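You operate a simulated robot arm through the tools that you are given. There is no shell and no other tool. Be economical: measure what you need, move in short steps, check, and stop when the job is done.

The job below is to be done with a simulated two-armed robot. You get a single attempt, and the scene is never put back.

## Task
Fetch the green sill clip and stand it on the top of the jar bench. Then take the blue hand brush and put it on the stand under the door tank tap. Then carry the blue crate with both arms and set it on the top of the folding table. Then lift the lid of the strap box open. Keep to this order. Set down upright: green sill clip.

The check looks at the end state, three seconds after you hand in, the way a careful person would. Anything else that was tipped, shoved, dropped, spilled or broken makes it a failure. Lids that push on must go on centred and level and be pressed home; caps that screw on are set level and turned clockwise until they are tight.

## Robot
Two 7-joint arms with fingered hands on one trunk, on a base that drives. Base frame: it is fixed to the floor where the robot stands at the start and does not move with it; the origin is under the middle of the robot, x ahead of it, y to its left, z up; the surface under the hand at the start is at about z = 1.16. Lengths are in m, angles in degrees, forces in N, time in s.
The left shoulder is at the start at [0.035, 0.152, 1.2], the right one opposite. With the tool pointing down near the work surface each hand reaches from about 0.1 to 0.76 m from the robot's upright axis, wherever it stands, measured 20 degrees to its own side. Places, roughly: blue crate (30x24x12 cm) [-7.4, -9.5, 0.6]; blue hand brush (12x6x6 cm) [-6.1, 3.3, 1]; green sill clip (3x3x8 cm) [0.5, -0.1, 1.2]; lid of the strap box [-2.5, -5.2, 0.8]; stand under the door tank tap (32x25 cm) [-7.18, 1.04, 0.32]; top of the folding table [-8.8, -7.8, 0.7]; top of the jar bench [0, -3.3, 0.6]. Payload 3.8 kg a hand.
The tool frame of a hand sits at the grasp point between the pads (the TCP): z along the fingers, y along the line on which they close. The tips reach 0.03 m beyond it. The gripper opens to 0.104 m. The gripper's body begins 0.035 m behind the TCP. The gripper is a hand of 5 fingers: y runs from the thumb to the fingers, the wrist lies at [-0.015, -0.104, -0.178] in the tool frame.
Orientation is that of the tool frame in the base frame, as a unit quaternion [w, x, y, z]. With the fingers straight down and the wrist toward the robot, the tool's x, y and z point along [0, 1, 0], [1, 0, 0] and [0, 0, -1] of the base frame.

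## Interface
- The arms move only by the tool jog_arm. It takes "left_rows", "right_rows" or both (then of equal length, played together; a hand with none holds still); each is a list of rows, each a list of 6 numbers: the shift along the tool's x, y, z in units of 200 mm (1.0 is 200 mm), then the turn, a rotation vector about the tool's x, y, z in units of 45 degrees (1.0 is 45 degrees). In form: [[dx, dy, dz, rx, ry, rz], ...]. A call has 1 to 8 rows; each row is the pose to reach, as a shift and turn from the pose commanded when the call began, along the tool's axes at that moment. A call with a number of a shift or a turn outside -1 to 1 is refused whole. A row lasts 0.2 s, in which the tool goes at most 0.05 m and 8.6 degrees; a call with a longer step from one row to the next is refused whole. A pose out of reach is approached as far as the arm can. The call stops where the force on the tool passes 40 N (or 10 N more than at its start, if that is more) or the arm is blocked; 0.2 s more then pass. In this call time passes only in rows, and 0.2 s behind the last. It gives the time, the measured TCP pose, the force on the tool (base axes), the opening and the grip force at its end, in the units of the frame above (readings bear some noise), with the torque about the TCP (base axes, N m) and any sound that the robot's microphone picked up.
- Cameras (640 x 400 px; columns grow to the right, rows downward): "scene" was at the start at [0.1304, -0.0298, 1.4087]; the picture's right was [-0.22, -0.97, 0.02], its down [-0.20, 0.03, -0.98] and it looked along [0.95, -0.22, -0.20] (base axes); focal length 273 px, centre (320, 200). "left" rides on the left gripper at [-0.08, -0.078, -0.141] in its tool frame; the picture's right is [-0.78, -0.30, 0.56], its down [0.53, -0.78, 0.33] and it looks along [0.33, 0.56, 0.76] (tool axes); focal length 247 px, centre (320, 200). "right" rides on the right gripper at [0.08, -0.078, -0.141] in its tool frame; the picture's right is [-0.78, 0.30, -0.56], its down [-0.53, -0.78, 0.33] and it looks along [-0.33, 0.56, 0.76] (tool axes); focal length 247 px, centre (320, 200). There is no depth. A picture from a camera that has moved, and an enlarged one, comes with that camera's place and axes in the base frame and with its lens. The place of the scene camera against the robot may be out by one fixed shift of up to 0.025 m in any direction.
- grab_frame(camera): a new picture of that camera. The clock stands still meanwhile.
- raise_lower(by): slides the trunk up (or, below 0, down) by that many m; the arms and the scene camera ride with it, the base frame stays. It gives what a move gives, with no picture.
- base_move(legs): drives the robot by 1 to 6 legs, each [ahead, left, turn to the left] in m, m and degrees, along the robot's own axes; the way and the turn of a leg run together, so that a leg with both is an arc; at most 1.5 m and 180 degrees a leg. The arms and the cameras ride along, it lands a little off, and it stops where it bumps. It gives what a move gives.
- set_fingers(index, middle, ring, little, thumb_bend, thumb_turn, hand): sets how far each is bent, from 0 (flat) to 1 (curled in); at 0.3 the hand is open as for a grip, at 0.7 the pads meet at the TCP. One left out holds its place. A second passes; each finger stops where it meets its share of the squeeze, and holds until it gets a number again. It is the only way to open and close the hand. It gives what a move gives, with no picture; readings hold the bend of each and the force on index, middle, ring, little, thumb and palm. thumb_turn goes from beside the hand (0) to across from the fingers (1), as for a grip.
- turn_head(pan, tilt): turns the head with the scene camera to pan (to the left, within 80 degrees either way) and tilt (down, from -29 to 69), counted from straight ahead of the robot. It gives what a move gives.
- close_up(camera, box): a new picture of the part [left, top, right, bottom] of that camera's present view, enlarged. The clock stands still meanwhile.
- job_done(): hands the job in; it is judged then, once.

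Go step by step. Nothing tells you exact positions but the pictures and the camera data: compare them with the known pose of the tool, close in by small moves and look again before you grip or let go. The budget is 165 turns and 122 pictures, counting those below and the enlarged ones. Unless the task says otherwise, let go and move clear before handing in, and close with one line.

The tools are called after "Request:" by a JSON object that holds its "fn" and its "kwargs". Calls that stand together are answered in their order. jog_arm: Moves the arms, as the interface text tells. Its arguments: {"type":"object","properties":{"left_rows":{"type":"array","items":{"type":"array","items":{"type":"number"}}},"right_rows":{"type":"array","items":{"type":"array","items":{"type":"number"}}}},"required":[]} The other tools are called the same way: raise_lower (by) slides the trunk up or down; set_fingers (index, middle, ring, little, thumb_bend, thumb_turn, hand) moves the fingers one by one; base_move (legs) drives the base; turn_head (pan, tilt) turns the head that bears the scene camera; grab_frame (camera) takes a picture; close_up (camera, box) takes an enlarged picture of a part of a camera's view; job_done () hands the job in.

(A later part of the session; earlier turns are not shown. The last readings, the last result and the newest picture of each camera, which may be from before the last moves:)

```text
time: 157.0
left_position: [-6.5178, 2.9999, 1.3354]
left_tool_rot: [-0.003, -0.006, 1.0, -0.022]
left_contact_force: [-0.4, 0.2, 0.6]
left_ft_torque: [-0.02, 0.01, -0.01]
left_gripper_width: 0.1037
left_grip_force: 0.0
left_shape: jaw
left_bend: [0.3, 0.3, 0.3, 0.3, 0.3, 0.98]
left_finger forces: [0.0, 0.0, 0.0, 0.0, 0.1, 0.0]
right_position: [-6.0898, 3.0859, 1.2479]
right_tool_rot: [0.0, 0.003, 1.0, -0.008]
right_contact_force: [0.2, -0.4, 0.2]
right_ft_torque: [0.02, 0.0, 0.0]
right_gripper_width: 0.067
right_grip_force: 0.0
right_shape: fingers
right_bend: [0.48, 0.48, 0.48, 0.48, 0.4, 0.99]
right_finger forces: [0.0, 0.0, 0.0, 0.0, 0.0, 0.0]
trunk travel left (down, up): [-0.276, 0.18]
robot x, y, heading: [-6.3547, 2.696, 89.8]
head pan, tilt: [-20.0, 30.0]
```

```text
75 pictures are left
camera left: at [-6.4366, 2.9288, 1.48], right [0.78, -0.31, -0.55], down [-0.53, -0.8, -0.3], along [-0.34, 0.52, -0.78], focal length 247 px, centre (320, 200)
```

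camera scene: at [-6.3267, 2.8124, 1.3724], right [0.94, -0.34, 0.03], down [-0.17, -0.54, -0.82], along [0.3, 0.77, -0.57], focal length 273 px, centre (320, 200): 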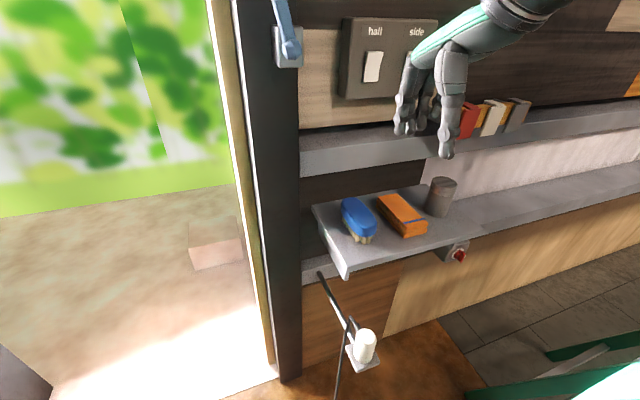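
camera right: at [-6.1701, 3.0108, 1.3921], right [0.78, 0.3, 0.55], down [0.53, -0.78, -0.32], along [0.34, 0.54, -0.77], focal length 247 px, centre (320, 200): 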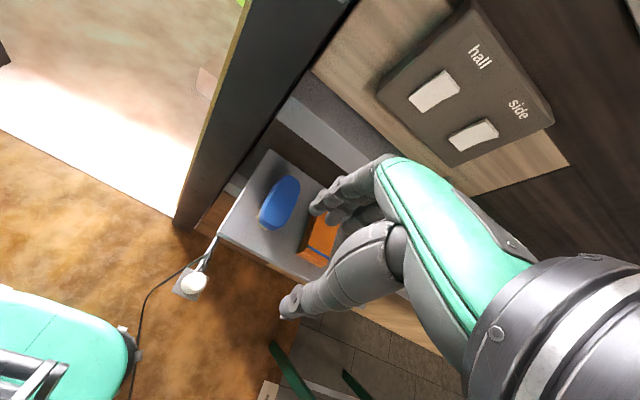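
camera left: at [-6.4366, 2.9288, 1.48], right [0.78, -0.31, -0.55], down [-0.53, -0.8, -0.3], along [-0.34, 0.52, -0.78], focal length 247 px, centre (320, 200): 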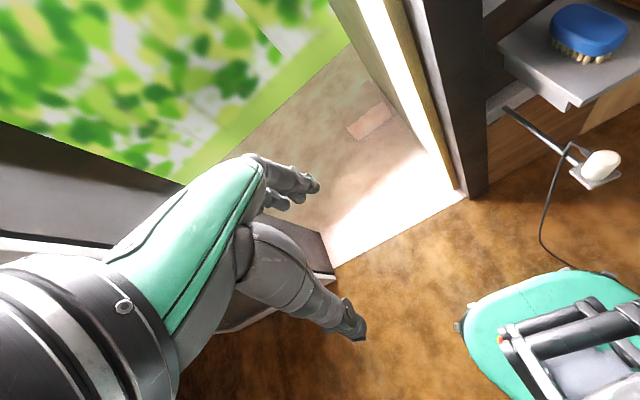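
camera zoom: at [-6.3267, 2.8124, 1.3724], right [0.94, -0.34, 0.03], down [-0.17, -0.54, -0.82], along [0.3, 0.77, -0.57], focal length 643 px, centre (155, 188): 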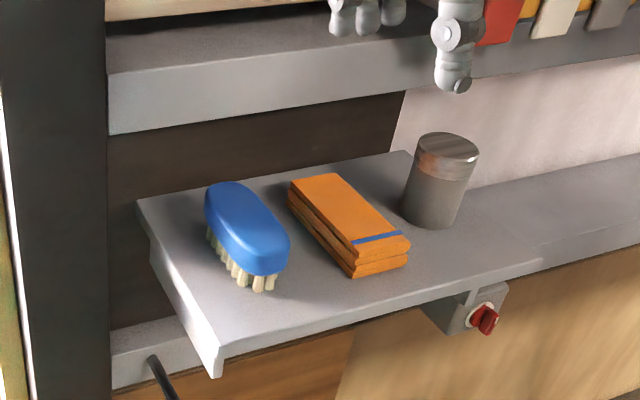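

The brush's top centre is at (-6.069, 3.236, 0.991), lying along y. I'll rotate the right hand 90° so it closes across the 6 cm width, opening it as I go.

Request:
{"fn": "set_fingers", "kwargs": {"hand": "right", "index": 0.3, "middle": 0.3, "ring": 0.3, "little": 0.3, "thumb_bend": 0.3}}

Request:
{"fn": "jog_arm", "kwargs": {"right_rows": [[0, -0.1, 0, 0, 0, 0.17], [0, -0.15, 0, 0, 0, 0.34], [0, -0.15, 0, 0, 0, 0.5], [0, -0.15, 0, 0, 0, 0.67], [0, -0.15, 0, 0, 0, 0.84], [0, -0.15, 0, 0, 0, 1.0]]}}

Request:
{"fn": "jog_arm", "kwargs": {"right_rows": [[0, 0, 0, 0, 0, 0.17], [0, 0, 0, 0, 0, 0.34], [0, 0, 0, 0, 0, 0.5], [0, 0, 0, 0, 0, 0.67], [0, 0, 0, 0, 0, 0.84], [0, 0, 0, 0, 0, 1.0]]}}

Request:
{"fn": "grab_frame", "kwargs": {"camera": "scene"}}

```text
time: 158.0
left_position: [-6.5187, 2.9993, 1.3356]
left_tool_rot: [-0.002, -0.006, 1.0, -0.021]
left_contact_force: [-0.1, 0.5, -0.5]
left_ft_torque: [0.0, 0.01, 0.02]
left_gripper_width: 0.1036
left_grip_force: 0.1
left_shape: jaw
left_bend: [0.3, 0.3, 0.3, 0.3, 0.3, 0.98]
left_finger forces: [0.1, 0.0, 0.1, 0.0, 0.1, 0.0]
right_position: [-6.0882, 3.0849, 1.2492]
right_tool_rot: [0.0, 0.003, 1.0, -0.007]
right_contact_force: [0.1, 0.3, -0.7]
right_ft_torque: [0.0, -0.05, -0.02]
right_gripper_width: 0.1029
right_grip_force: 0.0
right_shape: fingers
right_bend: [0.3, 0.3, 0.3, 0.3, 0.3, 0.98]
right_finger forces: [0.0, 0.1, 0.1, 0.0, 0.0, 0.0]
trunk travel left (down, up): [-0.276, 0.18]
robot x, y, heading: [-6.3561, 2.6934, 89.8]
head pan, tilt: [-20.0, 30.0]
```

```text
time: 159.4
left_position: [-6.5172, 2.9999, 1.3357]
left_tool_rot: [-0.002, -0.005, 1.0, -0.021]
left_contact_force: [-0.7, -0.2, -0.3]
left_ft_torque: [0.01, 0.01, -0.02]
left_gripper_width: 0.1034
left_grip_force: 0.0
left_shape: jaw
left_bend: [0.3, 0.3, 0.3, 0.3, 0.3, 0.98]
left_finger forces: [0.0, 0.0, 0.0, 0.0, 0.1, 0.0]
right_position: [-6.0899, 3.0552, 1.2506]
right_tool_rot: [0.003, 0.386, 0.923, -0.006]
right_contact_force: [0.4, 0.1, 0.2]
right_ft_torque: [0.0, -0.02, -0.02]
right_gripper_width: 0.1027
right_grip_force: 0.1
right_shape: fingers
right_bend: [0.3, 0.3, 0.3, 0.3, 0.3, 0.98]
right_finger forces: [0.1, 0.0, 0.1, 0.0, 0.0, 0.0]
trunk travel left (down, up): [-0.276, 0.18]
robot x, y, heading: [-6.3539, 2.6974, 89.6]
head pan, tilt: [-20.0, 30.0]
```

```text
time: 160.8
left_position: [-6.5176, 2.9994, 1.3357]
left_tool_rot: [-0.002, -0.006, 1.0, -0.022]
left_contact_force: [0.6, -0.3, 0.6]
left_ft_torque: [0.0, 0.01, 0.01]
left_gripper_width: 0.1034
left_grip_force: 0.0
left_shape: jaw
left_bend: [0.3, 0.3, 0.3, 0.3, 0.3, 0.98]
left_finger forces: [0.1, 0.0, 0.1, 0.1, 0.1, 0.0]
right_position: [-6.0882, 3.0569, 1.2498]
right_tool_rot: [0.006, 0.71, 0.704, -0.005]
right_contact_force: [0.6, 0.6, -0.1]
right_ft_torque: [-0.03, 0.02, 0.0]
right_gripper_width: 0.1028
right_grip_force: 0.1
right_shape: fingers
right_bend: [0.3, 0.3, 0.3, 0.3, 0.3, 0.98]
right_finger forces: [0.1, 0.1, 0.1, 0.1, 0.0, 0.0]
trunk travel left (down, up): [-0.276, 0.18]
robot x, y, heading: [-6.3556, 2.6979, 89.8]
head pan, tilt: [-20.0, 30.0]
```

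```text
74 pictures are left
camera scene: at [-6.3263, 2.8125, 1.3724], right [0.94, -0.34, 0.03], down [-0.17, -0.54, -0.82], along [0.3, 0.77, -0.57], focal length 273 px, centre (320, 200)
```

scene: 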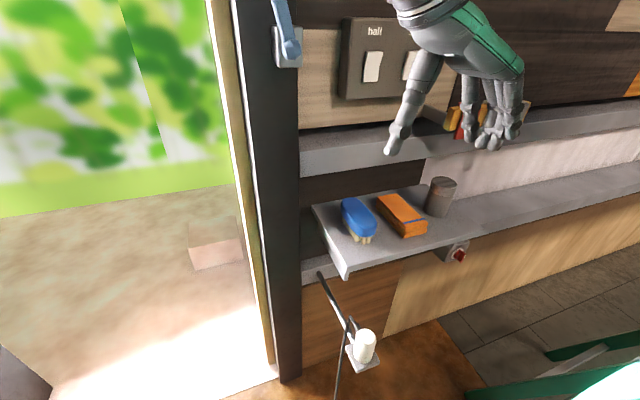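

Request:
{"fn": "jog_arm", "kwargs": {"right_rows": [[0.1, 0.02, 0.2, 0, 0, 0], [0.2, 0.05, 0.4, 0, 0, 0], [0.4, 0.07, 0.5, 0, 0, 0], [0.6, 0.095, 0.55, 0, 0, 0], [0.78, 0.095, 0.6, 0, 0, 0]]}}

Request:
{"fn": "grab_frame", "kwargs": {"camera": "right"}}

Request:
{"fn": "close_up", "kwargs": {"camera": "scene", "box": [290, 90, 490, 260]}}

```text
time: 162.0
left_position: [-6.5178, 3.0027, 1.3349]
left_tool_rot: [-0.003, -0.006, 1.0, -0.023]
left_contact_force: [-0.3, -0.6, -0.3]
left_ft_torque: [0.02, 0.02, 0.0]
left_gripper_width: 0.1037
left_grip_force: 0.1
left_shape: jaw
left_bend: [0.3, 0.3, 0.3, 0.3, 0.3, 0.98]
left_finger forces: [0.1, 0.0, 0.0, 0.1, 0.0, 0.0]
right_position: [-6.0692, 3.2155, 1.1261]
right_tool_rot: [0.006, 0.709, 0.705, -0.006]
right_contact_force: [0.6, 0.3, -0.1]
right_ft_torque: [-0.07, 0.01, -0.03]
right_gripper_width: 0.1025
right_grip_force: 0.0
right_shape: fingers
right_bend: [0.3, 0.3, 0.3, 0.3, 0.3, 0.98]
right_finger forces: [0.0, 0.0, 0.0, 0.0, 0.0, 0.0]
trunk travel left (down, up): [-0.276, 0.18]
robot x, y, heading: [-6.3531, 2.6974, 89.9]
head pan, tilt: [-20.0, 30.0]
```

```text
73 pictures are left
camera right: at [-6.1468, 3.2984, 1.2664], right [0.29, -0.77, 0.57], down [-0.78, -0.54, -0.32], along [0.55, -0.35, -0.76], focal length 247 px, centre (320, 200)
```

right: 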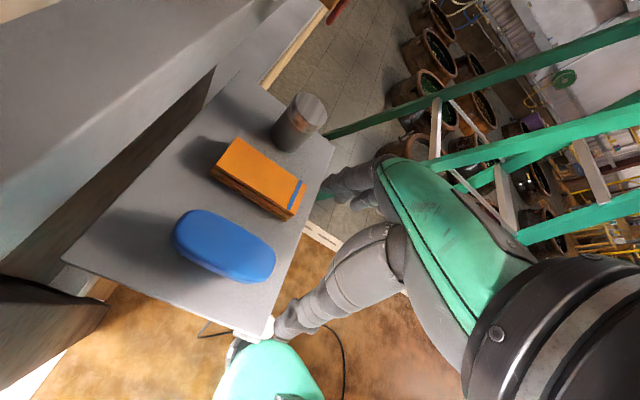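

```text
2.35 times, centred on (390, 175) of scene
camera zoom: at [-6.326, 2.814, 1.3722], right [0.94, -0.34, 0.03], down [-0.17, -0.54, -0.82], along [0.3, 0.77, -0.57], focal length 643 px, centre (155, 259)
```

zoom: 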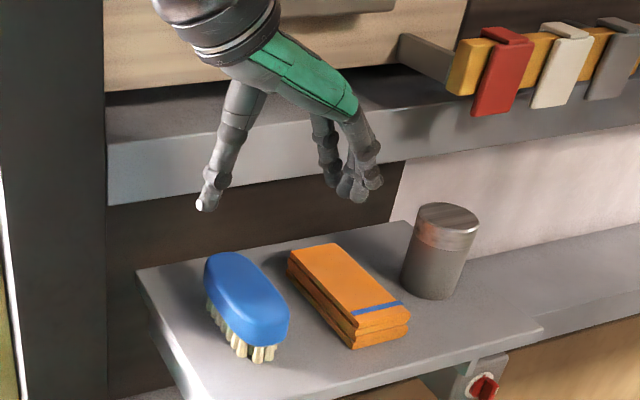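

Aligned over the brush, with about 2.5 cm of room beside the orange box. I'll descend around the brush, first to just above the grip height.

Request:
{"fn": "jog_arm", "kwargs": {"right_rows": [[0.1, -0.025, 0.15, 0, 0, 0], [0.12, -0.025, 0.35, 0, 0, 0], [0.12, -0.025, 0.5, 0, 0, 0], [0.12, -0.025, 0.62, 0, 0, 0]]}}

Request:
{"fn": "grab_frame", "kwargs": {"camera": "right"}}

Request:
{"fn": "close_up", "kwargs": {"camera": "scene", "box": [290, 120, 490, 290]}}

```text
time: 163.0
left_position: [-6.5177, 2.9995, 1.3356]
left_tool_rot: [-0.003, -0.006, 1.0, -0.022]
left_contact_force: [-0.3, 0.4, 0.5]
left_ft_torque: [0.01, 0.0, 0.0]
left_gripper_width: 0.1035
left_grip_force: 0.1
left_shape: jaw
left_bend: [0.3, 0.3, 0.3, 0.3, 0.3, 0.98]
left_finger forces: [0.0, 0.1, 0.1, 0.0, 0.0, 0.0]
right_position: [-6.0726, 3.2338, 1.0044]
right_tool_rot: [0.005, 0.709, 0.705, -0.006]
right_contact_force: [0.9, -0.5, 0.2]
right_ft_torque: [-0.01, -0.04, 0.0]
right_gripper_width: 0.1028
right_grip_force: 0.1
right_shape: fingers
right_bend: [0.3, 0.3, 0.3, 0.3, 0.3, 0.98]
right_finger forces: [0.0, 0.0, 0.0, 0.0, 0.1, 0.0]
trunk travel left (down, up): [-0.276, 0.18]
robot x, y, heading: [-6.3537, 2.7009, 89.8]
head pan, tilt: [-20.0, 30.0]
```

```text
71 pictures are left
camera right: at [-6.1506, 3.3156, 1.1451], right [0.29, -0.77, 0.57], down [-0.78, -0.54, -0.32], along [0.55, -0.35, -0.76], focal length 247 px, centre (320, 200)
```

right: 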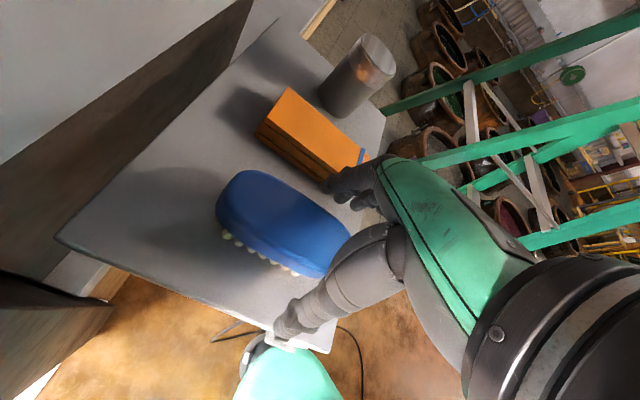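

```text
2.35 times, centred on (390, 205) of scene
camera zoom: at [-6.3263, 2.8127, 1.3724], right [0.94, -0.34, 0.03], down [-0.17, -0.54, -0.82], along [0.3, 0.77, -0.57], focal length 643 px, centre (155, 188)
```

zoom: 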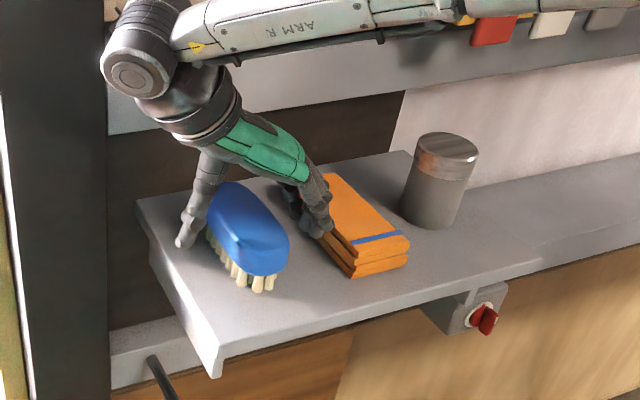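

The fingers are near the orange box, so I'll narrow the opening slightly and check again before going down.

Request:
{"fn": "set_fingers", "kwargs": {"hand": "right", "index": 0.41, "middle": 0.41, "ring": 0.41, "little": 0.41, "thumb_bend": 0.33}}

Request:
{"fn": "close_up", "kwargs": {"camera": "right", "box": [200, 80, 440, 350]}}

Request:
{"fn": "close_up", "kwargs": {"camera": "scene", "box": [330, 160, 430, 250]}}

```text
time: 164.0
left_position: [-6.5181, 3.0002, 1.3355]
left_tool_rot: [-0.003, -0.006, 1.0, -0.02]
left_contact_force: [0.7, 0.4, 0.2]
left_ft_torque: [-0.02, 0.0, 0.01]
left_gripper_width: 0.1043
left_grip_force: 0.1
left_shape: jaw
left_bend: [0.3, 0.3, 0.3, 0.3, 0.3, 0.98]
left_finger forces: [0.0, 0.1, 0.0, 0.0, 0.1, 0.1]
right_position: [-6.0733, 3.2324, 1.0056]
right_tool_rot: [0.004, 0.709, 0.705, -0.005]
right_contact_force: [-0.4, 0.7, -0.6]
right_ft_torque: [-0.03, 0.0, 0.0]
right_gripper_width: 0.0864
right_grip_force: 0.1
right_shape: fingers
right_bend: [0.41, 0.41, 0.41, 0.41, 0.33, 0.98]
right_finger forces: [0.1, 0.0, 0.0, 0.0, 0.1, 0.0]
trunk travel left (down, up): [-0.276, 0.18]
robot x, y, heading: [-6.3568, 2.6942, 89.9]
head pan, tilt: [-20.0, 30.0]
```

```text
1.48 times, centred on (320, 215) of right
camera zoom: at [-6.1507, 3.3151, 1.1459], right [0.29, -0.77, 0.57], down [-0.78, -0.54, -0.32], along [0.55, -0.35, -0.76], focal length 366 px, centre (320, 178)
```

zoom: 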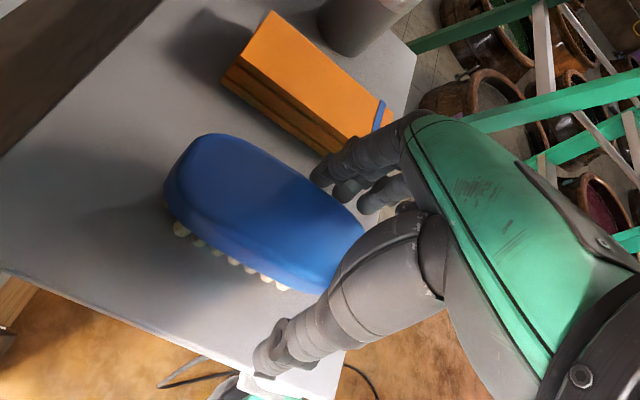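

```text
4.44 times, centred on (380, 205) of scene
camera zoom: at [-6.3264, 2.812, 1.3725], right [0.94, -0.34, 0.03], down [-0.17, -0.54, -0.82], along [0.3, 0.77, -0.57], focal length 1215 px, centre (53, 178)
```

zoom: 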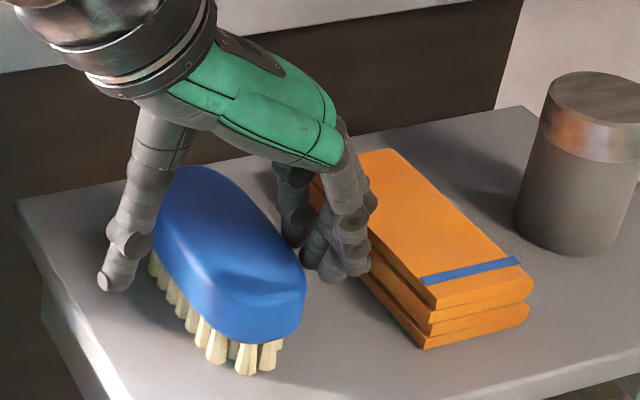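

Request:
{"fn": "jog_arm", "kwargs": {"right_rows": [[0.03, 0.015, 0.05, 0, 0, 0], [0.05, 0.02, 0.1, 0, 0, 0], [0.05, 0.02, 0.15, 0, 0, 0]]}}

Request:
{"fn": "close_up", "kwargs": {"camera": "scene", "box": [330, 160, 430, 250]}}

```text
time: 164.8
left_position: [-6.5179, 2.9999, 1.3353]
left_tool_rot: [-0.003, -0.007, 1.0, -0.022]
left_contact_force: [0.9, 1.4, 0.0]
left_ft_torque: [0.04, 0.01, 0.0]
left_gripper_width: 0.1037
left_grip_force: 0.0
left_shape: jaw
left_bend: [0.3, 0.3, 0.3, 0.3, 0.3, 0.98]
left_finger forces: [0.0, 0.1, 0.0, 0.0, 0.0, 0.0]
right_position: [-6.0689, 3.2416, 0.9751]
right_tool_rot: [0.005, 0.708, 0.706, -0.005]
right_contact_force: [0.4, -0.2, -0.1]
right_ft_torque: [0.04, 0.01, 0.01]
right_gripper_width: 0.0862
right_grip_force: 0.2
right_shape: fingers
right_bend: [0.41, 0.41, 0.41, 0.41, 0.33, 0.98]
right_finger forces: [0.0, 0.0, 0.1, 0.0, 0.0, 0.0]
trunk travel left (down, up): [-0.276, 0.18]
robot x, y, heading: [-6.3567, 2.697, 89.6]
head pan, tilt: [-20.0, 30.0]
```

```text
4.44 times, centred on (380, 205) of scene
camera zoom: at [-6.3264, 2.8121, 1.3725], right [0.94, -0.34, 0.03], down [-0.17, -0.54, -0.82], along [0.3, 0.77, -0.57], focal length 1215 px, centre (53, 178)
```

zoom: 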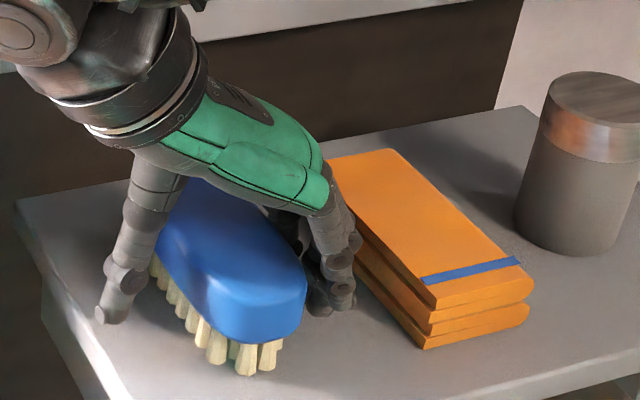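

The fingers are in the gap on both sides with no contact. I'll grip the brush.

Request:
{"fn": "set_fingers", "kwargs": {"hand": "right", "index": 0.7, "middle": 0.7, "ring": 0.7, "little": 0.7, "thumb_bend": 0.7, "thumb_turn": 1}}

Request:
{"fn": "close_up", "kwargs": {"camera": "scene", "box": [330, 160, 430, 250]}}

```text
time: 165.8
left_position: [-6.5168, 3.0003, 1.3357]
left_tool_rot: [-0.002, -0.006, 1.0, -0.022]
left_contact_force: [0.1, 0.6, -0.6]
left_ft_torque: [0.0, -0.02, -0.03]
left_gripper_width: 0.1035
left_grip_force: 0.1
left_shape: jaw
left_bend: [0.3, 0.3, 0.3, 0.3, 0.3, 0.98]
left_finger forces: [0.1, 0.0, 0.0, 0.0, 0.0, 0.1]
right_position: [-6.0686, 3.2421, 0.9753]
right_tool_rot: [0.005, 0.708, 0.706, -0.006]
right_contact_force: [-0.3, 0.3, -0.5]
right_ft_torque: [0.0, -0.02, -0.02]
right_gripper_width: 0.0499
right_grip_force: 27.4
right_shape: fingers
right_bend: [0.57, 0.62, 0.61, 0.67, 0.51, 0.98]
right_finger forces: [10.4, 7.0, 7.7, 3.2, 26.6, 0.1]
trunk travel left (down, up): [-0.276, 0.18]
robot x, y, heading: [-6.357, 2.6964, 89.7]
head pan, tilt: [-20.0, 30.0]
```

```text
4.44 times, centred on (380, 205) of scene
camera zoom: at [-6.3263, 2.8122, 1.3724], right [0.94, -0.34, 0.03], down [-0.17, -0.54, -0.82], along [0.3, 0.77, -0.57], focal length 1215 px, centre (53, 178)
```

zoom: 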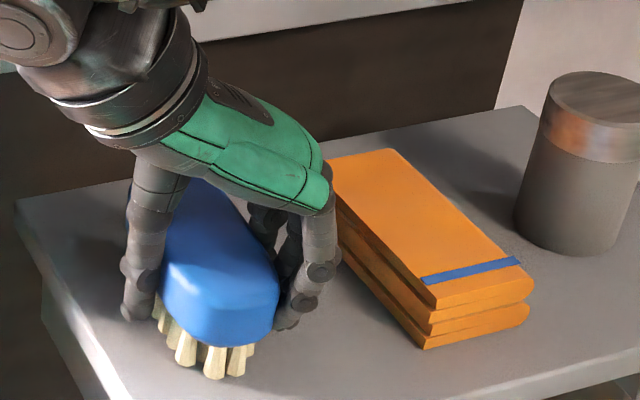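

The brush is firmly held. I'll lift slightly and draw it back toward the robot, clear of the ledge.

Request:
{"fn": "jog_arm", "kwargs": {"right_rows": [[0, 0, -0.1, 0, 0, 0], [-0.05, 0, -0.25, 0, 0, 0], [-0.25, 0, -0.35, 0, 0, 0], [-0.45, 0, -0.45, 0, 0, 0], [-0.65, 0, -0.55, 0, 0, 0], [-0.8, 0, -0.7, 0, 0, 0], [-0.9, 0, -0.9, 0, 0, 0]]}}

Request:
{"fn": "grab_frame", "kwargs": {"camera": "scene"}}

Request:
{"fn": "turn_head", "kwargs": {"pan": 80, "tilt": 35}}

Request:
{"fn": "grab_frame", "kwargs": {"camera": "scene"}}

```text
time: 167.4
left_position: [-6.5172, 2.9976, 1.3356]
left_tool_rot: [-0.002, -0.006, 1.0, -0.021]
left_contact_force: [-0.4, -0.4, 0.1]
left_ft_torque: [0.0, -0.01, -0.01]
left_gripper_width: 0.1035
left_grip_force: 0.1
left_shape: jaw
left_bend: [0.3, 0.3, 0.3, 0.3, 0.3, 0.98]
left_finger forces: [0.0, 0.1, 0.0, 0.0, 0.0, 0.0]
right_position: [-6.068, 3.0593, 1.1566]
right_tool_rot: [0.005, 0.709, 0.705, -0.005]
right_contact_force: [-0.2, 0.0, -0.8]
right_ft_torque: [0.02, -0.06, 0.0]
right_gripper_width: 0.0493
right_grip_force: 26.9
right_shape: fingers
right_bend: [0.58, 0.63, 0.61, 0.67, 0.51, 0.98]
right_finger forces: [10.5, 7.0, 7.6, 3.2, 26.2, 0.0]
trunk travel left (down, up): [-0.276, 0.18]
robot x, y, heading: [-6.3523, 2.6977, 89.9]
head pan, tilt: [-20.0, 30.0]
```

```text
65 pictures are left
camera scene: at [-6.3263, 2.8104, 1.3727], right [0.94, -0.34, 0.03], down [-0.17, -0.54, -0.82], along [0.3, 0.77, -0.57], focal length 273 px, centre (320, 200)
```

scene: 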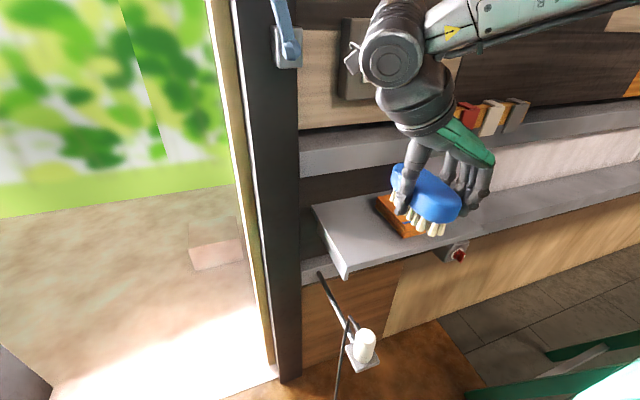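

```text
time: 169.2
left_position: [-6.5175, 2.9994, 1.3353]
left_tool_rot: [-0.002, -0.006, 1.0, -0.021]
left_contact_force: [0.3, -0.6, -0.1]
left_ft_torque: [-0.02, 0.0, 0.02]
left_gripper_width: 0.1039
left_grip_force: 0.1
left_shape: jaw
left_bend: [0.3, 0.3, 0.3, 0.3, 0.3, 0.98]
left_finger forces: [0.0, 0.1, 0.1, 0.0, 0.0, 0.1]
right_position: [-6.0683, 3.0627, 1.1566]
right_tool_rot: [0.005, 0.709, 0.705, -0.005]
right_contact_force: [0.2, 0.6, -1.5]
right_ft_torque: [-0.02, 0.0, 0.04]
right_gripper_width: 0.0495
right_grip_force: 27.0
right_shape: fingers
right_bend: [0.58, 0.63, 0.61, 0.67, 0.51, 0.98]
right_finger forces: [10.4, 6.9, 7.6, 3.1, 26.1, 0.1]
trunk travel left (down, up): [-0.276, 0.18]
robot x, y, heading: [-6.3571, 2.6981, 89.8]
head pan, tilt: [80.0, 35.0]
```

```text
64 pictures are left
camera scene: at [-6.4442, 2.7424, 1.3708], right [0.18, 0.98, -0.09], down [0.56, -0.17, -0.81], along [-0.81, 0.1, -0.58], focal length 273 px, centre (320, 200)
```

scene: 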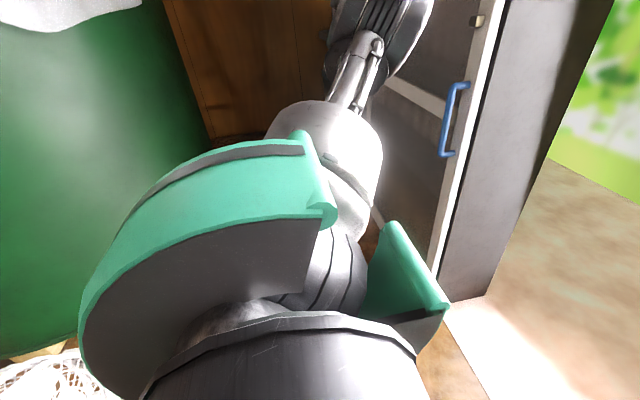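

I'll retreat along the same path, then turn to face the tank stand.

Request:
{"fn": "base_move", "kwargs": {"legs": [[-0.32, -0.2, 0], [-0.45, -0.04, 0], [-1.05, 0, 0], [0, 0, 90.2]]}}

Request:
{"fn": "turn_head", "kwargs": {"pan": -10, "tilt": 30}}

Request:
{"fn": "grab_frame", "kwargs": {"camera": "scene"}}

```text
time: 182.7
left_position: [-6.4279, 0.7177, 1.3351]
left_tool_rot: [-0.014, 0.722, -0.692, 0.017]
left_contact_force: [0.3, -0.2, 0.7]
left_ft_torque: [0.03, -0.01, 0.01]
left_gripper_width: 0.1036
left_grip_force: 0.0
left_shape: jaw
left_bend: [0.3, 0.3, 0.3, 0.3, 0.3, 0.98]
left_finger forces: [0.0, 0.0, 0.0, 0.0, 0.0, 0.0]
right_position: [-6.5031, 1.1646, 1.1557]
right_tool_rot: [0.007, -0.012, 1.0, 0.0]
right_contact_force: [-0.3, 0.0, -1.5]
right_ft_torque: [0.0, -0.03, 0.01]
right_gripper_width: 0.0491
right_grip_force: 27.0
right_shape: fingers
right_bend: [0.58, 0.63, 0.62, 0.67, 0.51, 0.98]
right_finger forces: [10.3, 7.0, 7.6, 3.2, 25.9, 0.0]
trunk travel left (down, up): [-0.276, 0.18]
robot x, y, heading: [-6.1304, 0.8885, -178.6]
head pan, tilt: [80.0, 35.0]
```

```text
time: 184.4
left_position: [-6.4281, 0.7161, 1.3356]
left_tool_rot: [-0.014, 0.721, -0.692, 0.017]
left_contact_force: [-0.5, 0.1, 0.7]
left_ft_torque: [-0.02, 0.0, 0.01]
left_gripper_width: 0.1037
left_grip_force: 0.0
left_shape: jaw
left_bend: [0.3, 0.3, 0.3, 0.3, 0.3, 0.98]
left_finger forces: [0.0, 0.0, 0.0, 0.0, 0.0, 0.0]
right_position: [-6.5039, 1.1646, 1.1572]
right_tool_rot: [0.007, -0.012, 1.0, 0.0]
right_contact_force: [0.1, -0.2, -1.5]
right_ft_torque: [0.0, -0.02, 0.0]
right_gripper_width: 0.0489
right_grip_force: 27.2
right_shape: fingers
right_bend: [0.58, 0.63, 0.62, 0.67, 0.51, 0.98]
right_finger forces: [10.4, 6.9, 7.5, 3.1, 25.8, 0.0]
trunk travel left (down, up): [-0.276, 0.18]
robot x, y, heading: [-6.1316, 0.8904, -178.6]
head pan, tilt: [-10.0, 30.0]
```

```text
63 pictures are left
camera scene: at [-6.2611, 0.891, 1.3721], right [0.15, 0.99, 0.01], down [0.57, -0.07, -0.82], along [-0.81, 0.13, -0.57], focal length 273 px, centre (320, 200)
```

scene: 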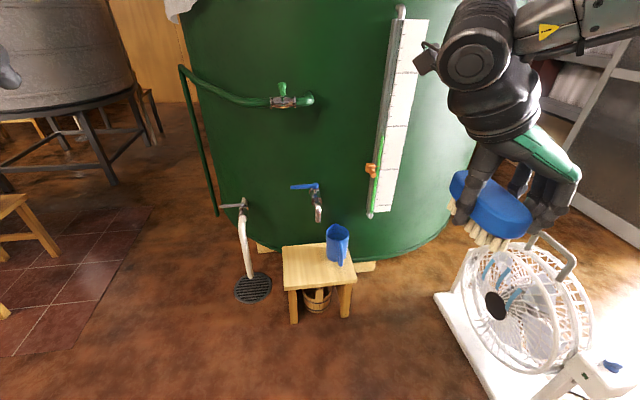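

Stand top: x -7.34 to -7.07, y 0.87 to 1.20, with the cup at (-7.24, 1.145). The brush will go on the free left part near (-7.17, 0.955), so I'll approach and lower the trunk.

Request:
{"fn": "base_move", "kwargs": {"legs": [[0, 0, -1.4], [0.47, 0.12, 0]]}}

Request:
{"fn": "jog_arm", "kwargs": {"left_rows": [[0.1, 0.15, 0, 0, 0, 0], [0.2, 0.3, 0, 0, 0, 0], [0.3, 0.45, 0, 0, 0, 0], [0.4, 0.5, 0, 0, 0, 0]]}}

Request:
{"fn": "raise_lower", "kwargs": {"by": -0.27}}

Request:
{"fn": "turn_head", "kwargs": {"pan": -15, "tilt": 20}}

Request:
{"fn": "grab_frame", "kwargs": {"camera": "scene"}}

```text
time: 187.6
left_position: [-6.8909, 0.5958, 1.3353]
left_tool_rot: [-0.013, 0.715, -0.699, 0.016]
left_contact_force: [0.3, 0.6, 0.6]
left_ft_torque: [-0.01, -0.03, 0.0]
left_gripper_width: 0.1037
left_grip_force: 0.0
left_shape: jaw
left_bend: [0.3, 0.3, 0.3, 0.3, 0.3, 0.98]
left_finger forces: [0.0, 0.1, 0.1, 0.0, 0.0, 0.1]
right_position: [-6.96, 1.0455, 1.1566]
right_tool_rot: [0.007, -0.003, 1.0, 0.0]
right_contact_force: [-0.7, -0.4, -1.8]
right_ft_torque: [0.02, -0.01, -0.03]
right_gripper_width: 0.0495
right_grip_force: 26.4
right_shape: fingers
right_bend: [0.58, 0.63, 0.62, 0.67, 0.51, 0.98]
right_finger forces: [10.2, 7.0, 7.6, 3.0, 26.0, 0.0]
trunk travel left (down, up): [-0.276, 0.18]
robot x, y, heading: [-6.5905, 0.7619, -179.6]
head pan, tilt: [-10.0, 30.0]
```

```text
time: 188.6
left_position: [-6.9913, 0.5144, 1.3327]
left_tool_rot: [-0.013, 0.715, -0.698, 0.017]
left_contact_force: [-0.1, -0.5, 0.0]
left_ft_torque: [0.0, 0.02, 0.03]
left_gripper_width: 0.1038
left_grip_force: 0.1
left_shape: jaw
left_bend: [0.3, 0.3, 0.3, 0.3, 0.3, 0.98]
left_finger forces: [0.0, 0.1, 0.1, 0.1, 0.0, 0.0]
right_position: [-6.9593, 1.0451, 1.1554]
right_tool_rot: [0.007, -0.003, 1.0, 0.001]
right_contact_force: [-0.3, 0.0, -0.7]
right_ft_torque: [0.03, 0.0, 0.02]
right_gripper_width: 0.0492
right_grip_force: 27.1
right_shape: fingers
right_bend: [0.58, 0.63, 0.62, 0.67, 0.51, 0.98]
right_finger forces: [10.3, 7.0, 7.6, 3.0, 25.9, 0.0]
trunk travel left (down, up): [-0.276, 0.18]
robot x, y, heading: [-6.5941, 0.7619, -179.8]
head pan, tilt: [-10.0, 30.0]
```

```text
time: 191.3
left_position: [-7.0131, 0.5142, 1.0378]
left_tool_rot: [-0.034, 0.714, -0.698, 0.036]
left_contact_force: [0.1, -0.1, 0.2]
left_ft_torque: [0.0, 0.0, -0.01]
left_gripper_width: 0.1035
left_grip_force: 0.1
left_shape: jaw
left_bend: [0.3, 0.3, 0.3, 0.3, 0.3, 0.98]
left_finger forces: [0.0, 0.1, 0.0, 0.0, 0.0, 0.1]
right_position: [-6.9588, 1.0459, 0.8872]
right_tool_rot: [0.007, -0.003, 1.0, 0.0]
right_contact_force: [0.3, -0.1, -1.7]
right_ft_torque: [0.0, 0.0, 0.0]
right_gripper_width: 0.0492
right_grip_force: 26.7
right_shape: fingers
right_bend: [0.58, 0.63, 0.62, 0.67, 0.51, 0.98]
right_finger forces: [10.4, 7.1, 7.6, 3.1, 25.9, 0.1]
trunk travel left (down, up): [-0.006, 0.45]
robot x, y, heading: [-6.5947, 0.7611, -179.5]
head pan, tilt: [-10.0, 30.0]
```

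```text
time: 192.1
left_position: [-7.014, 0.5144, 1.0374]
left_tool_rot: [-0.033, 0.713, -0.699, 0.037]
left_contact_force: [0.7, -0.6, 0.2]
left_ft_torque: [-0.03, -0.01, 0.01]
left_gripper_width: 0.1033
left_grip_force: 0.0
left_shape: jaw
left_bend: [0.3, 0.3, 0.3, 0.3, 0.3, 0.98]
left_finger forces: [0.0, 0.0, 0.0, 0.0, 0.0, 0.0]
right_position: [-6.96, 1.0454, 0.8855]
right_tool_rot: [0.008, -0.003, 1.0, 0.001]
right_contact_force: [0.6, 0.4, -1.2]
right_ft_torque: [0.02, 0.0, -0.01]
right_gripper_width: 0.0493
right_grip_force: 26.9
right_shape: fingers
right_bend: [0.58, 0.63, 0.62, 0.67, 0.51, 0.98]
right_finger forces: [10.3, 7.0, 7.6, 3.1, 25.9, 0.1]
trunk travel left (down, up): [-0.006, 0.45]
robot x, y, heading: [-6.5917, 0.7626, -179.4]
head pan, tilt: [-15.0, 20.0]
```

```text
62 pictures are left
camera scene: at [-6.9017, 0.7743, 1.0082], right [0.22, 0.97, 0.13], down [0.76, -0.08, -0.65], along [-0.62, 0.24, -0.75], focal length 273 px, centre (320, 200)
```

scene: 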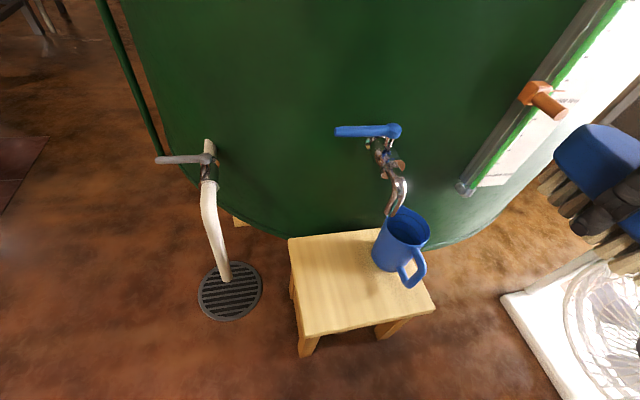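

The view from above is clear. The left half of the stand is free, and the tap and cup are at y 1.08 or more. I'll move the brush over (-7.16, 0.955).

Request:
{"fn": "jog_arm", "kwargs": {"right_rows": [[0.18, -0.08, 0.1, 0, 0, 0], [0.36, -0.16, 0.2, 0, 0, 0], [0.54, -0.24, 0.3, 0, 0, 0], [0.72, -0.32, 0.4, 0, 0, 0], [0.9, -0.4, 0.5, 0, 0, 0], [1.0, -0.45, 0.65, 0, 0, 0], [1.0, -0.45, 0.85, 0, 0, 0], [1.0, -0.45, 1.0, 0, 0, 0]]}}

Request:
{"fn": "grab_frame", "kwargs": {"camera": "scene"}}

Request:
{"fn": "grab_frame", "kwargs": {"camera": "right"}}

```text
time: 193.8
left_position: [-7.0154, 0.5145, 1.0354]
left_tool_rot: [-0.033, 0.713, -0.699, 0.037]
left_contact_force: [0.1, -1.0, -0.3]
left_ft_torque: [0.01, 0.02, 0.03]
left_gripper_width: 0.1036
left_grip_force: 0.0
left_shape: jaw
left_bend: [0.3, 0.3, 0.3, 0.3, 0.3, 0.98]
left_finger forces: [0.1, 0.1, 0.0, 0.0, 0.0, 0.0]
right_position: [-7.1609, 0.9545, 0.6833]
right_tool_rot: [0.008, -0.003, 1.0, 0.0]
right_contact_force: [0.4, 0.1, -1.1]
right_ft_torque: [0.01, -0.02, 0.02]
right_gripper_width: 0.0493
right_grip_force: 27.1
right_shape: fingers
right_bend: [0.58, 0.63, 0.62, 0.67, 0.51, 0.98]
right_finger forces: [10.5, 7.0, 7.6, 3.1, 25.8, 0.1]
trunk travel left (down, up): [-0.006, 0.45]
robot x, y, heading: [-6.5923, 0.7611, -179.4]
head pan, tilt: [-15.0, 20.0]
```

```text
61 pictures are left
camera scene: at [-6.9023, 0.7744, 1.0079], right [0.22, 0.97, 0.13], down [0.76, -0.08, -0.65], along [-0.61, 0.24, -0.75], focal length 273 px, centre (320, 200)
```

scene: 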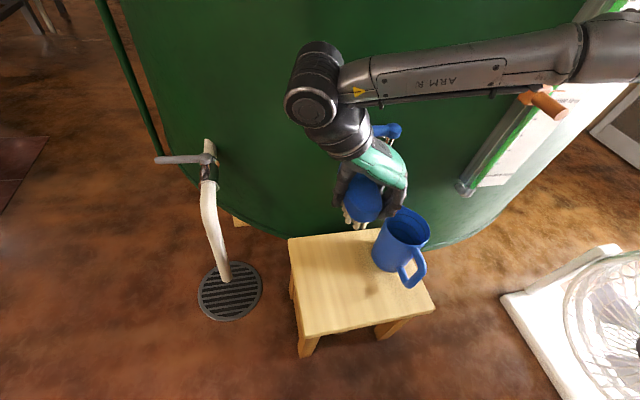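

```text
60 pictures are left
camera right: at [-7.2422, 0.8774, 0.8237], right [0.77, 0.3, 0.57], down [0.54, -0.77, -0.32], along [0.34, 0.56, -0.76], focal length 247 px, centre (320, 200)
```

right: 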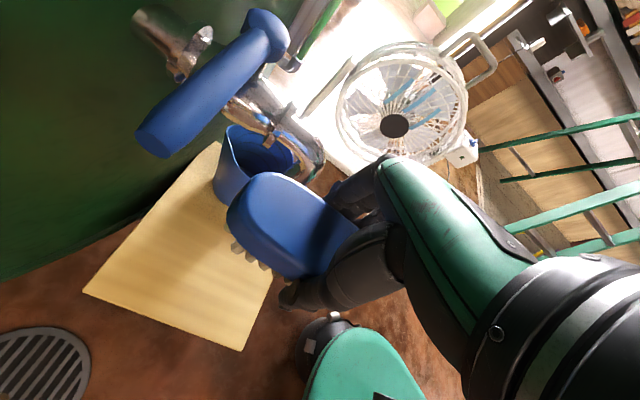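

The tap's lever is close to the hand, around (-7.27, 0.92–1.04, 0.735), and with this wrist orientation the forearm would come near it. I'll pull back, turn the hand so the wrist is toward the robot, and come in low.

Request:
{"fn": "jog_arm", "kwargs": {"right_rows": [[-0.2, 0, 0, 0, 0, 0], [-0.4, 0, 0, 0, 0, 0], [-0.6, 0, 0, 0, 0, 0], [-0.65, 0, 0, 0, 0, -0.18], [-0.7, 0, 0, 0, 0, -0.36], [-0.7, 0, 0, 0, 0, -0.54], [-0.7, 0, 0, 0, 0, -0.72], [-0.7, 0, 0, 0, 0, -0.9]]}}

Request:
{"fn": "jog_arm", "kwargs": {"right_rows": [[0, 0, 0, 0, 0, -0.18], [0, 0, 0, 0, 0, -0.36], [0, 0, 0, 0, 0, -0.54], [0, 0, 0, 0, 0, -0.72], [0, 0, 0, 0, 0, -0.9], [0, 0, 0, 0, 0, -1.0]]}}

Request:
{"fn": "grab_frame", "kwargs": {"camera": "scene"}}

```text
time: 195.7
left_position: [-7.0133, 0.5134, 1.0365]
left_tool_rot: [-0.034, 0.714, -0.699, 0.037]
left_contact_force: [1.2, 0.1, -0.2]
left_ft_torque: [0.02, -0.02, 0.02]
left_gripper_width: 0.1036
left_grip_force: 0.1
left_shape: jaw
left_bend: [0.3, 0.3, 0.3, 0.3, 0.3, 0.98]
left_finger forces: [0.1, 0.0, 0.1, 0.0, 0.0, 0.0]
right_position: [-7.0452, 0.9413, 0.6846]
right_tool_rot: [0.007, -0.349, 0.937, -0.002]
right_contact_force: [-0.9, 0.3, -1.8]
right_ft_torque: [0.01, 0.0, -0.02]
right_gripper_width: 0.0494
right_grip_force: 26.7
right_shape: fingers
right_bend: [0.58, 0.63, 0.62, 0.67, 0.51, 0.98]
right_finger forces: [10.3, 7.0, 7.5, 3.0, 25.4, 0.0]
right hand out of reach, approached as far as the arm can: row 6, 7, 8
trunk travel left (down, up): [-0.006, 0.45]
robot x, y, heading: [-6.5931, 0.7637, -179.6]
head pan, tilt: [-15.0, 20.0]
```

```text
time: 197.1
left_position: [-7.0144, 0.5145, 1.0378]
left_tool_rot: [-0.033, 0.715, -0.698, 0.036]
left_contact_force: [0.0, -0.4, -0.7]
left_ft_torque: [-0.02, 0.02, 0.01]
left_gripper_width: 0.1036
left_grip_force: 0.0
left_shape: jaw
left_bend: [0.3, 0.3, 0.3, 0.3, 0.3, 0.98]
left_finger forces: [0.0, 0.0, 0.1, 0.0, 0.0, 0.0]
right_position: [-7.0924, 0.9327, 0.6808]
right_tool_rot: [0.006, -0.682, 0.731, -0.006]
right_contact_force: [0.7, 0.2, -1.2]
right_ft_torque: [-0.01, 0.01, 0.02]
right_gripper_width: 0.0493
right_grip_force: 26.4
right_shape: fingers
right_bend: [0.58, 0.63, 0.62, 0.67, 0.51, 0.98]
right_finger forces: [10.3, 7.0, 7.5, 3.0, 25.5, 0.0]
right hand out of reach, approached as far as the arm can: row 1, 2, 3, 4, 5, 6
trunk travel left (down, up): [-0.006, 0.45]
robot x, y, heading: [-6.596, 0.761, -179.4]
head pan, tilt: [-15.0, 20.0]
```

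```text
59 pictures are left
camera scene: at [-6.9016, 0.7745, 1.0083], right [0.22, 0.97, 0.13], down [0.76, -0.08, -0.65], along [-0.62, 0.24, -0.75], focal length 273 px, centre (320, 200)
```

scene: 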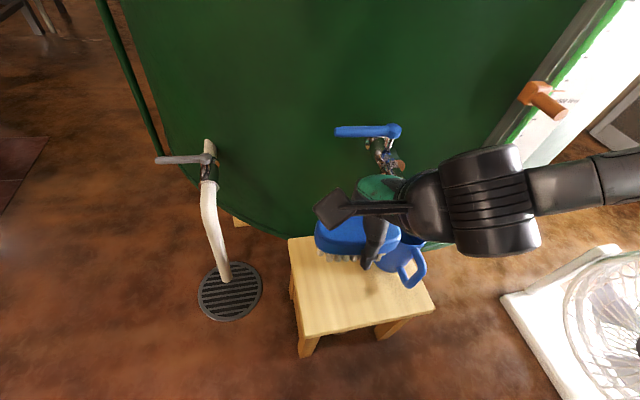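

The hand is now oriented with its wrist toward the robot and is well clear of the lever. I'll lower it here, in front of the tap.

Request:
{"fn": "jog_arm", "kwargs": {"right_rows": [[0, 0.3, 0.1, 0, 0, 0], [0, 0.35, 0.3, 0, 0, 0], [0, 0.35, 0.5, 0, 0, 0], [0, 0.35, 0.7, 0, 0, 0], [0, 0.35, 0.9, 0, 0, 0], [0, 0.35, 1.0, 0, 0, 0]]}}

Request:
{"fn": "grab_frame", "kwargs": {"camera": "scene"}}

Request:
{"fn": "grab_frame", "kwargs": {"camera": "right"}}

```text
refused: row 1 steps farther than a row can; nothing moved
```

```text
58 pictures are left
camera scene: at [-6.9016, 0.7745, 1.0083], right [0.22, 0.97, 0.13], down [0.76, -0.08, -0.65], along [-0.62, 0.24, -0.75], focal length 273 px, centre (320, 200)
```

scene: 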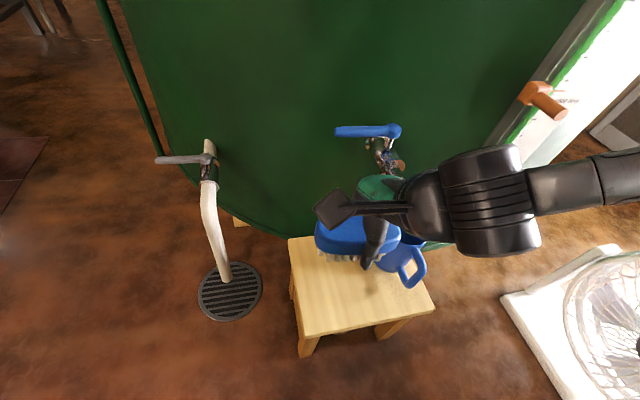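

```text
57 pictures are left
camera right: at [-7.0243, 0.8474, 0.824], right [-0.25, 0.79, 0.55], down [0.82, 0.48, -0.32], along [-0.52, 0.37, -0.77], focal length 247 px, centre (320, 200)
```

right: 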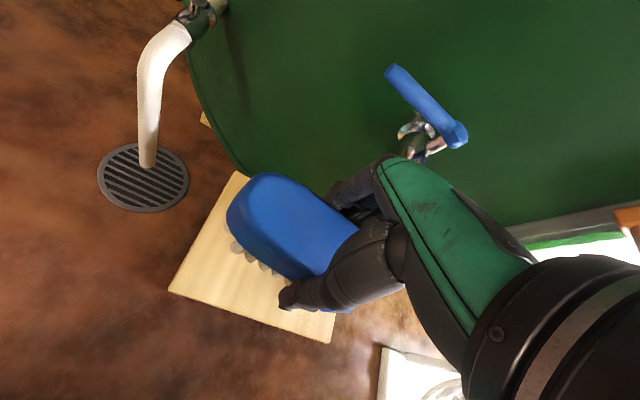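

Request:
{"fn": "jog_arm", "kwargs": {"right_rows": [[0, 0.2, 0.1, 0, 0, 0], [0, 0.35, 0.25, 0, 0, 0], [0, 0.38, 0.45, 0, 0, 0], [0, 0.38, 0.65, 0, 0, 0], [0, 0.38, 0.85, 0, 0, 0], [0, 0.38, 1.0, 0, 0, 0]]}}

Request:
{"fn": "grab_frame", "kwargs": {"camera": "scene"}}

Request:
{"fn": "grab_frame", "kwargs": {"camera": "right"}}

```text
time: 198.4
left_position: [-7.0145, 0.5138, 1.0381]
left_tool_rot: [-0.033, 0.713, -0.699, 0.037]
left_contact_force: [-0.3, -0.2, 0.0]
left_ft_torque: [0.0, 0.03, 0.03]
left_gripper_width: 0.1037
left_grip_force: 0.1
left_shape: jaw
left_bend: [0.3, 0.3, 0.3, 0.3, 0.3, 0.98]
left_finger forces: [0.0, 0.0, 0.0, 0.1, 0.1, 0.0]
right_position: [-7.1631, 0.9374, 0.4805]
right_tool_rot: [0.005, -0.68, 0.733, -0.006]
right_contact_force: [-0.7, 0.5, -3.0]
right_ft_torque: [0.01, -0.01, 0.02]
right_gripper_width: 0.0492
right_grip_force: 26.9
right_shape: fingers
right_bend: [0.58, 0.63, 0.62, 0.67, 0.51, 0.98]
right_finger forces: [10.4, 7.1, 7.5, 3.1, 25.5, 0.0]
trunk travel left (down, up): [-0.006, 0.45]
robot x, y, heading: [-6.5929, 0.7614, -180.0]
head pan, tilt: [-15.0, 20.0]
```

```text
56 pictures are left
camera scene: at [-6.9022, 0.7744, 1.008], right [0.22, 0.97, 0.13], down [0.76, -0.08, -0.65], along [-0.62, 0.24, -0.75], focal length 273 px, centre (320, 200)
```

scene: 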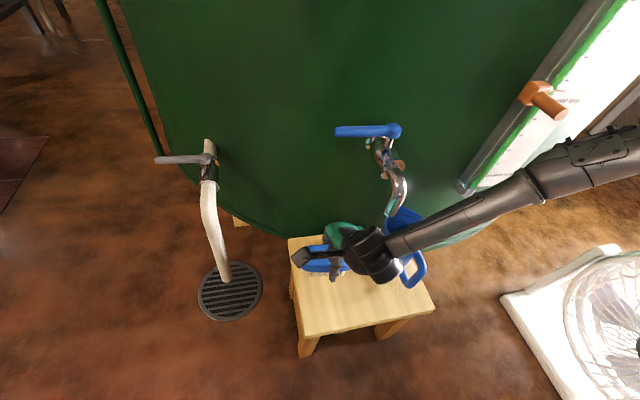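

```text
55 pictures are left
camera right: at [-7.0948, 0.852, 0.624], right [-0.25, 0.8, 0.55], down [0.82, 0.48, -0.32], along [-0.52, 0.37, -0.77], focal length 247 px, centre (320, 200)
```

right: 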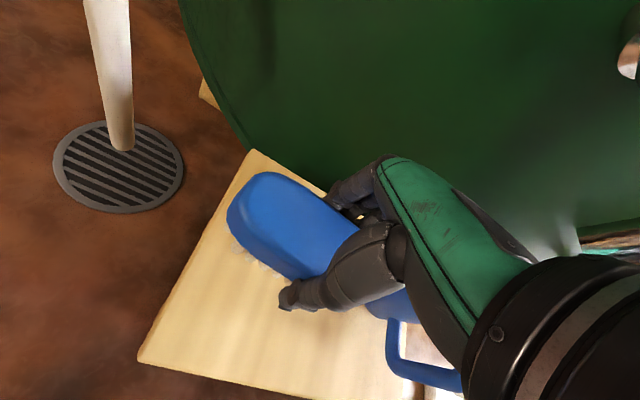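

The brush needs about 2.5 cm more inboard from the stand's left edge. I'll shift it and descend close to the top.

Request:
{"fn": "jog_arm", "kwargs": {"right_rows": [[-0.125, 0, 0.05, 0, 0, 0], [-0.125, 0, 0.2, 0, 0, 0], [-0.125, 0, 0.33, 0, 0, 0], [-0.125, 0, 0.44, 0, 0, 0]]}}

Request:
{"fn": "grab_frame", "kwargs": {"camera": "right"}}

Request:
{"fn": "close_up", "kwargs": {"camera": "scene", "box": [270, 190, 470, 350]}}

```text
time: 199.4
left_position: [-7.0148, 0.5145, 1.0365]
left_tool_rot: [-0.035, 0.713, -0.699, 0.035]
left_contact_force: [-0.1, -0.6, 0.1]
left_ft_torque: [0.02, -0.04, 0.0]
left_gripper_width: 0.1039
left_grip_force: 0.0
left_shape: jaw
left_bend: [0.3, 0.3, 0.3, 0.3, 0.3, 0.98]
left_finger forces: [0.0, 0.0, 0.0, 0.1, 0.1, 0.1]
right_position: [-7.1669, 0.9643, 0.3935]
right_tool_rot: [0.01, -0.68, 0.733, -0.006]
right_contact_force: [-0.1, -0.4, -1.5]
right_ft_torque: [0.03, 0.03, -0.01]
right_gripper_width: 0.0492
right_grip_force: 26.5
right_shape: fingers
right_bend: [0.58, 0.63, 0.62, 0.67, 0.51, 0.98]
right_finger forces: [10.2, 7.2, 7.4, 3.0, 25.4, 0.0]
trunk travel left (down, up): [-0.006, 0.45]
robot x, y, heading: [-6.5914, 0.7626, -179.6]
head pan, tilt: [-15.0, 20.0]
```

```text
54 pictures are left
camera right: at [-7.0977, 0.8773, 0.5356], right [-0.25, 0.79, 0.55], down [0.82, 0.48, -0.31], along [-0.51, 0.38, -0.77], focal length 247 px, centre (320, 200)
```

right: 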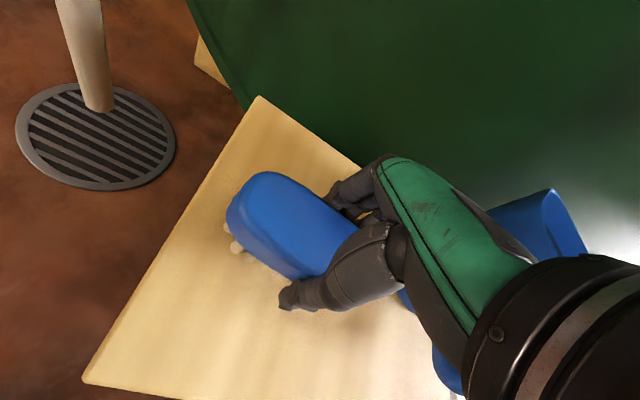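

```text
2.50 times, centred on (370, 270) of scene
camera zoom: at [-6.9021, 0.7741, 1.0081], right [0.22, 0.97, 0.13], down [0.76, -0.08, -0.65], along [-0.62, 0.24, -0.75], focal length 683 px, centre (195, 25)
```

zoom: 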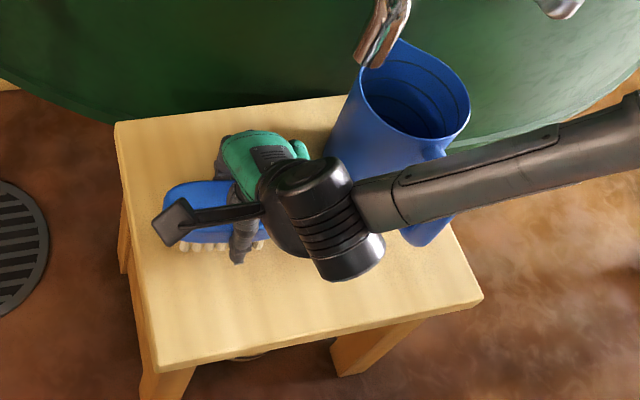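

The hand and forearm clear the cup. I'll descend the last centimetres gently.

Request:
{"fn": "jog_arm", "kwargs": {"right_rows": [[0, 0, 0.03, 0, 0, 0], [0, 0, 0.06, 0, 0, 0], [0, 0, 0.09, 0, 0, 0], [0, 0, 0.12, 0, 0, 0]]}}

Request:
{"fn": "close_up", "kwargs": {"camera": "right", "box": [180, 130, 420, 340]}}

```text
time: 200.4
left_position: [-7.0141, 0.5146, 1.0373]
left_tool_rot: [-0.034, 0.714, -0.698, 0.035]
left_contact_force: [-0.5, 0.2, 0.3]
left_ft_torque: [-0.03, 0.01, -0.01]
left_gripper_width: 0.1039
left_grip_force: 0.0
left_shape: jaw
left_bend: [0.3, 0.3, 0.3, 0.3, 0.3, 0.98]
left_finger forces: [0.0, 0.0, 0.1, 0.0, 0.0, 0.1]
right_position: [-7.1711, 0.9586, 0.3751]
right_tool_rot: [0.012, -0.68, 0.733, -0.008]
right_contact_force: [-0.5, 0.3, -0.8]
right_ft_torque: [0.02, -0.01, 0.01]
right_gripper_width: 0.0493
right_grip_force: 26.6
right_shape: fingers
right_bend: [0.58, 0.63, 0.62, 0.67, 0.51, 0.98]
right_finger forces: [10.2, 7.1, 7.6, 3.0, 25.3, 0.1]
right hand out of reach, approached as far as the arm can: row 1, 2, 3, 4
trunk travel left (down, up): [-0.006, 0.45]
robot x, y, heading: [-6.592, 0.7631, -179.8]
head pan, tilt: [-15.0, 20.0]
```

```text
1.90 times, centred on (300, 235) of right
camera zoom: at [-7.1034, 0.8719, 0.519], right [-0.25, 0.79, 0.55], down [0.82, 0.48, -0.31], along [-0.51, 0.38, -0.77], focal length 470 px, centre (358, 133)
```

zoom: 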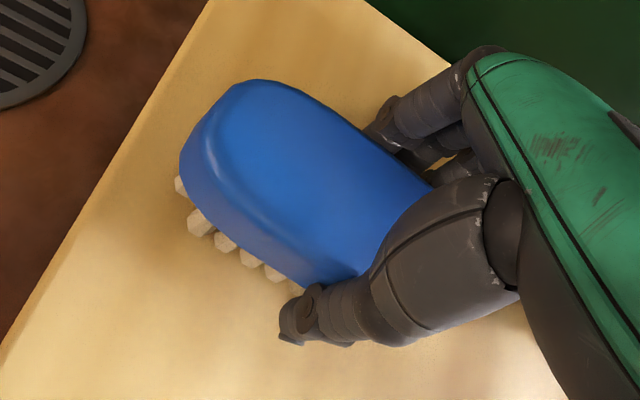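

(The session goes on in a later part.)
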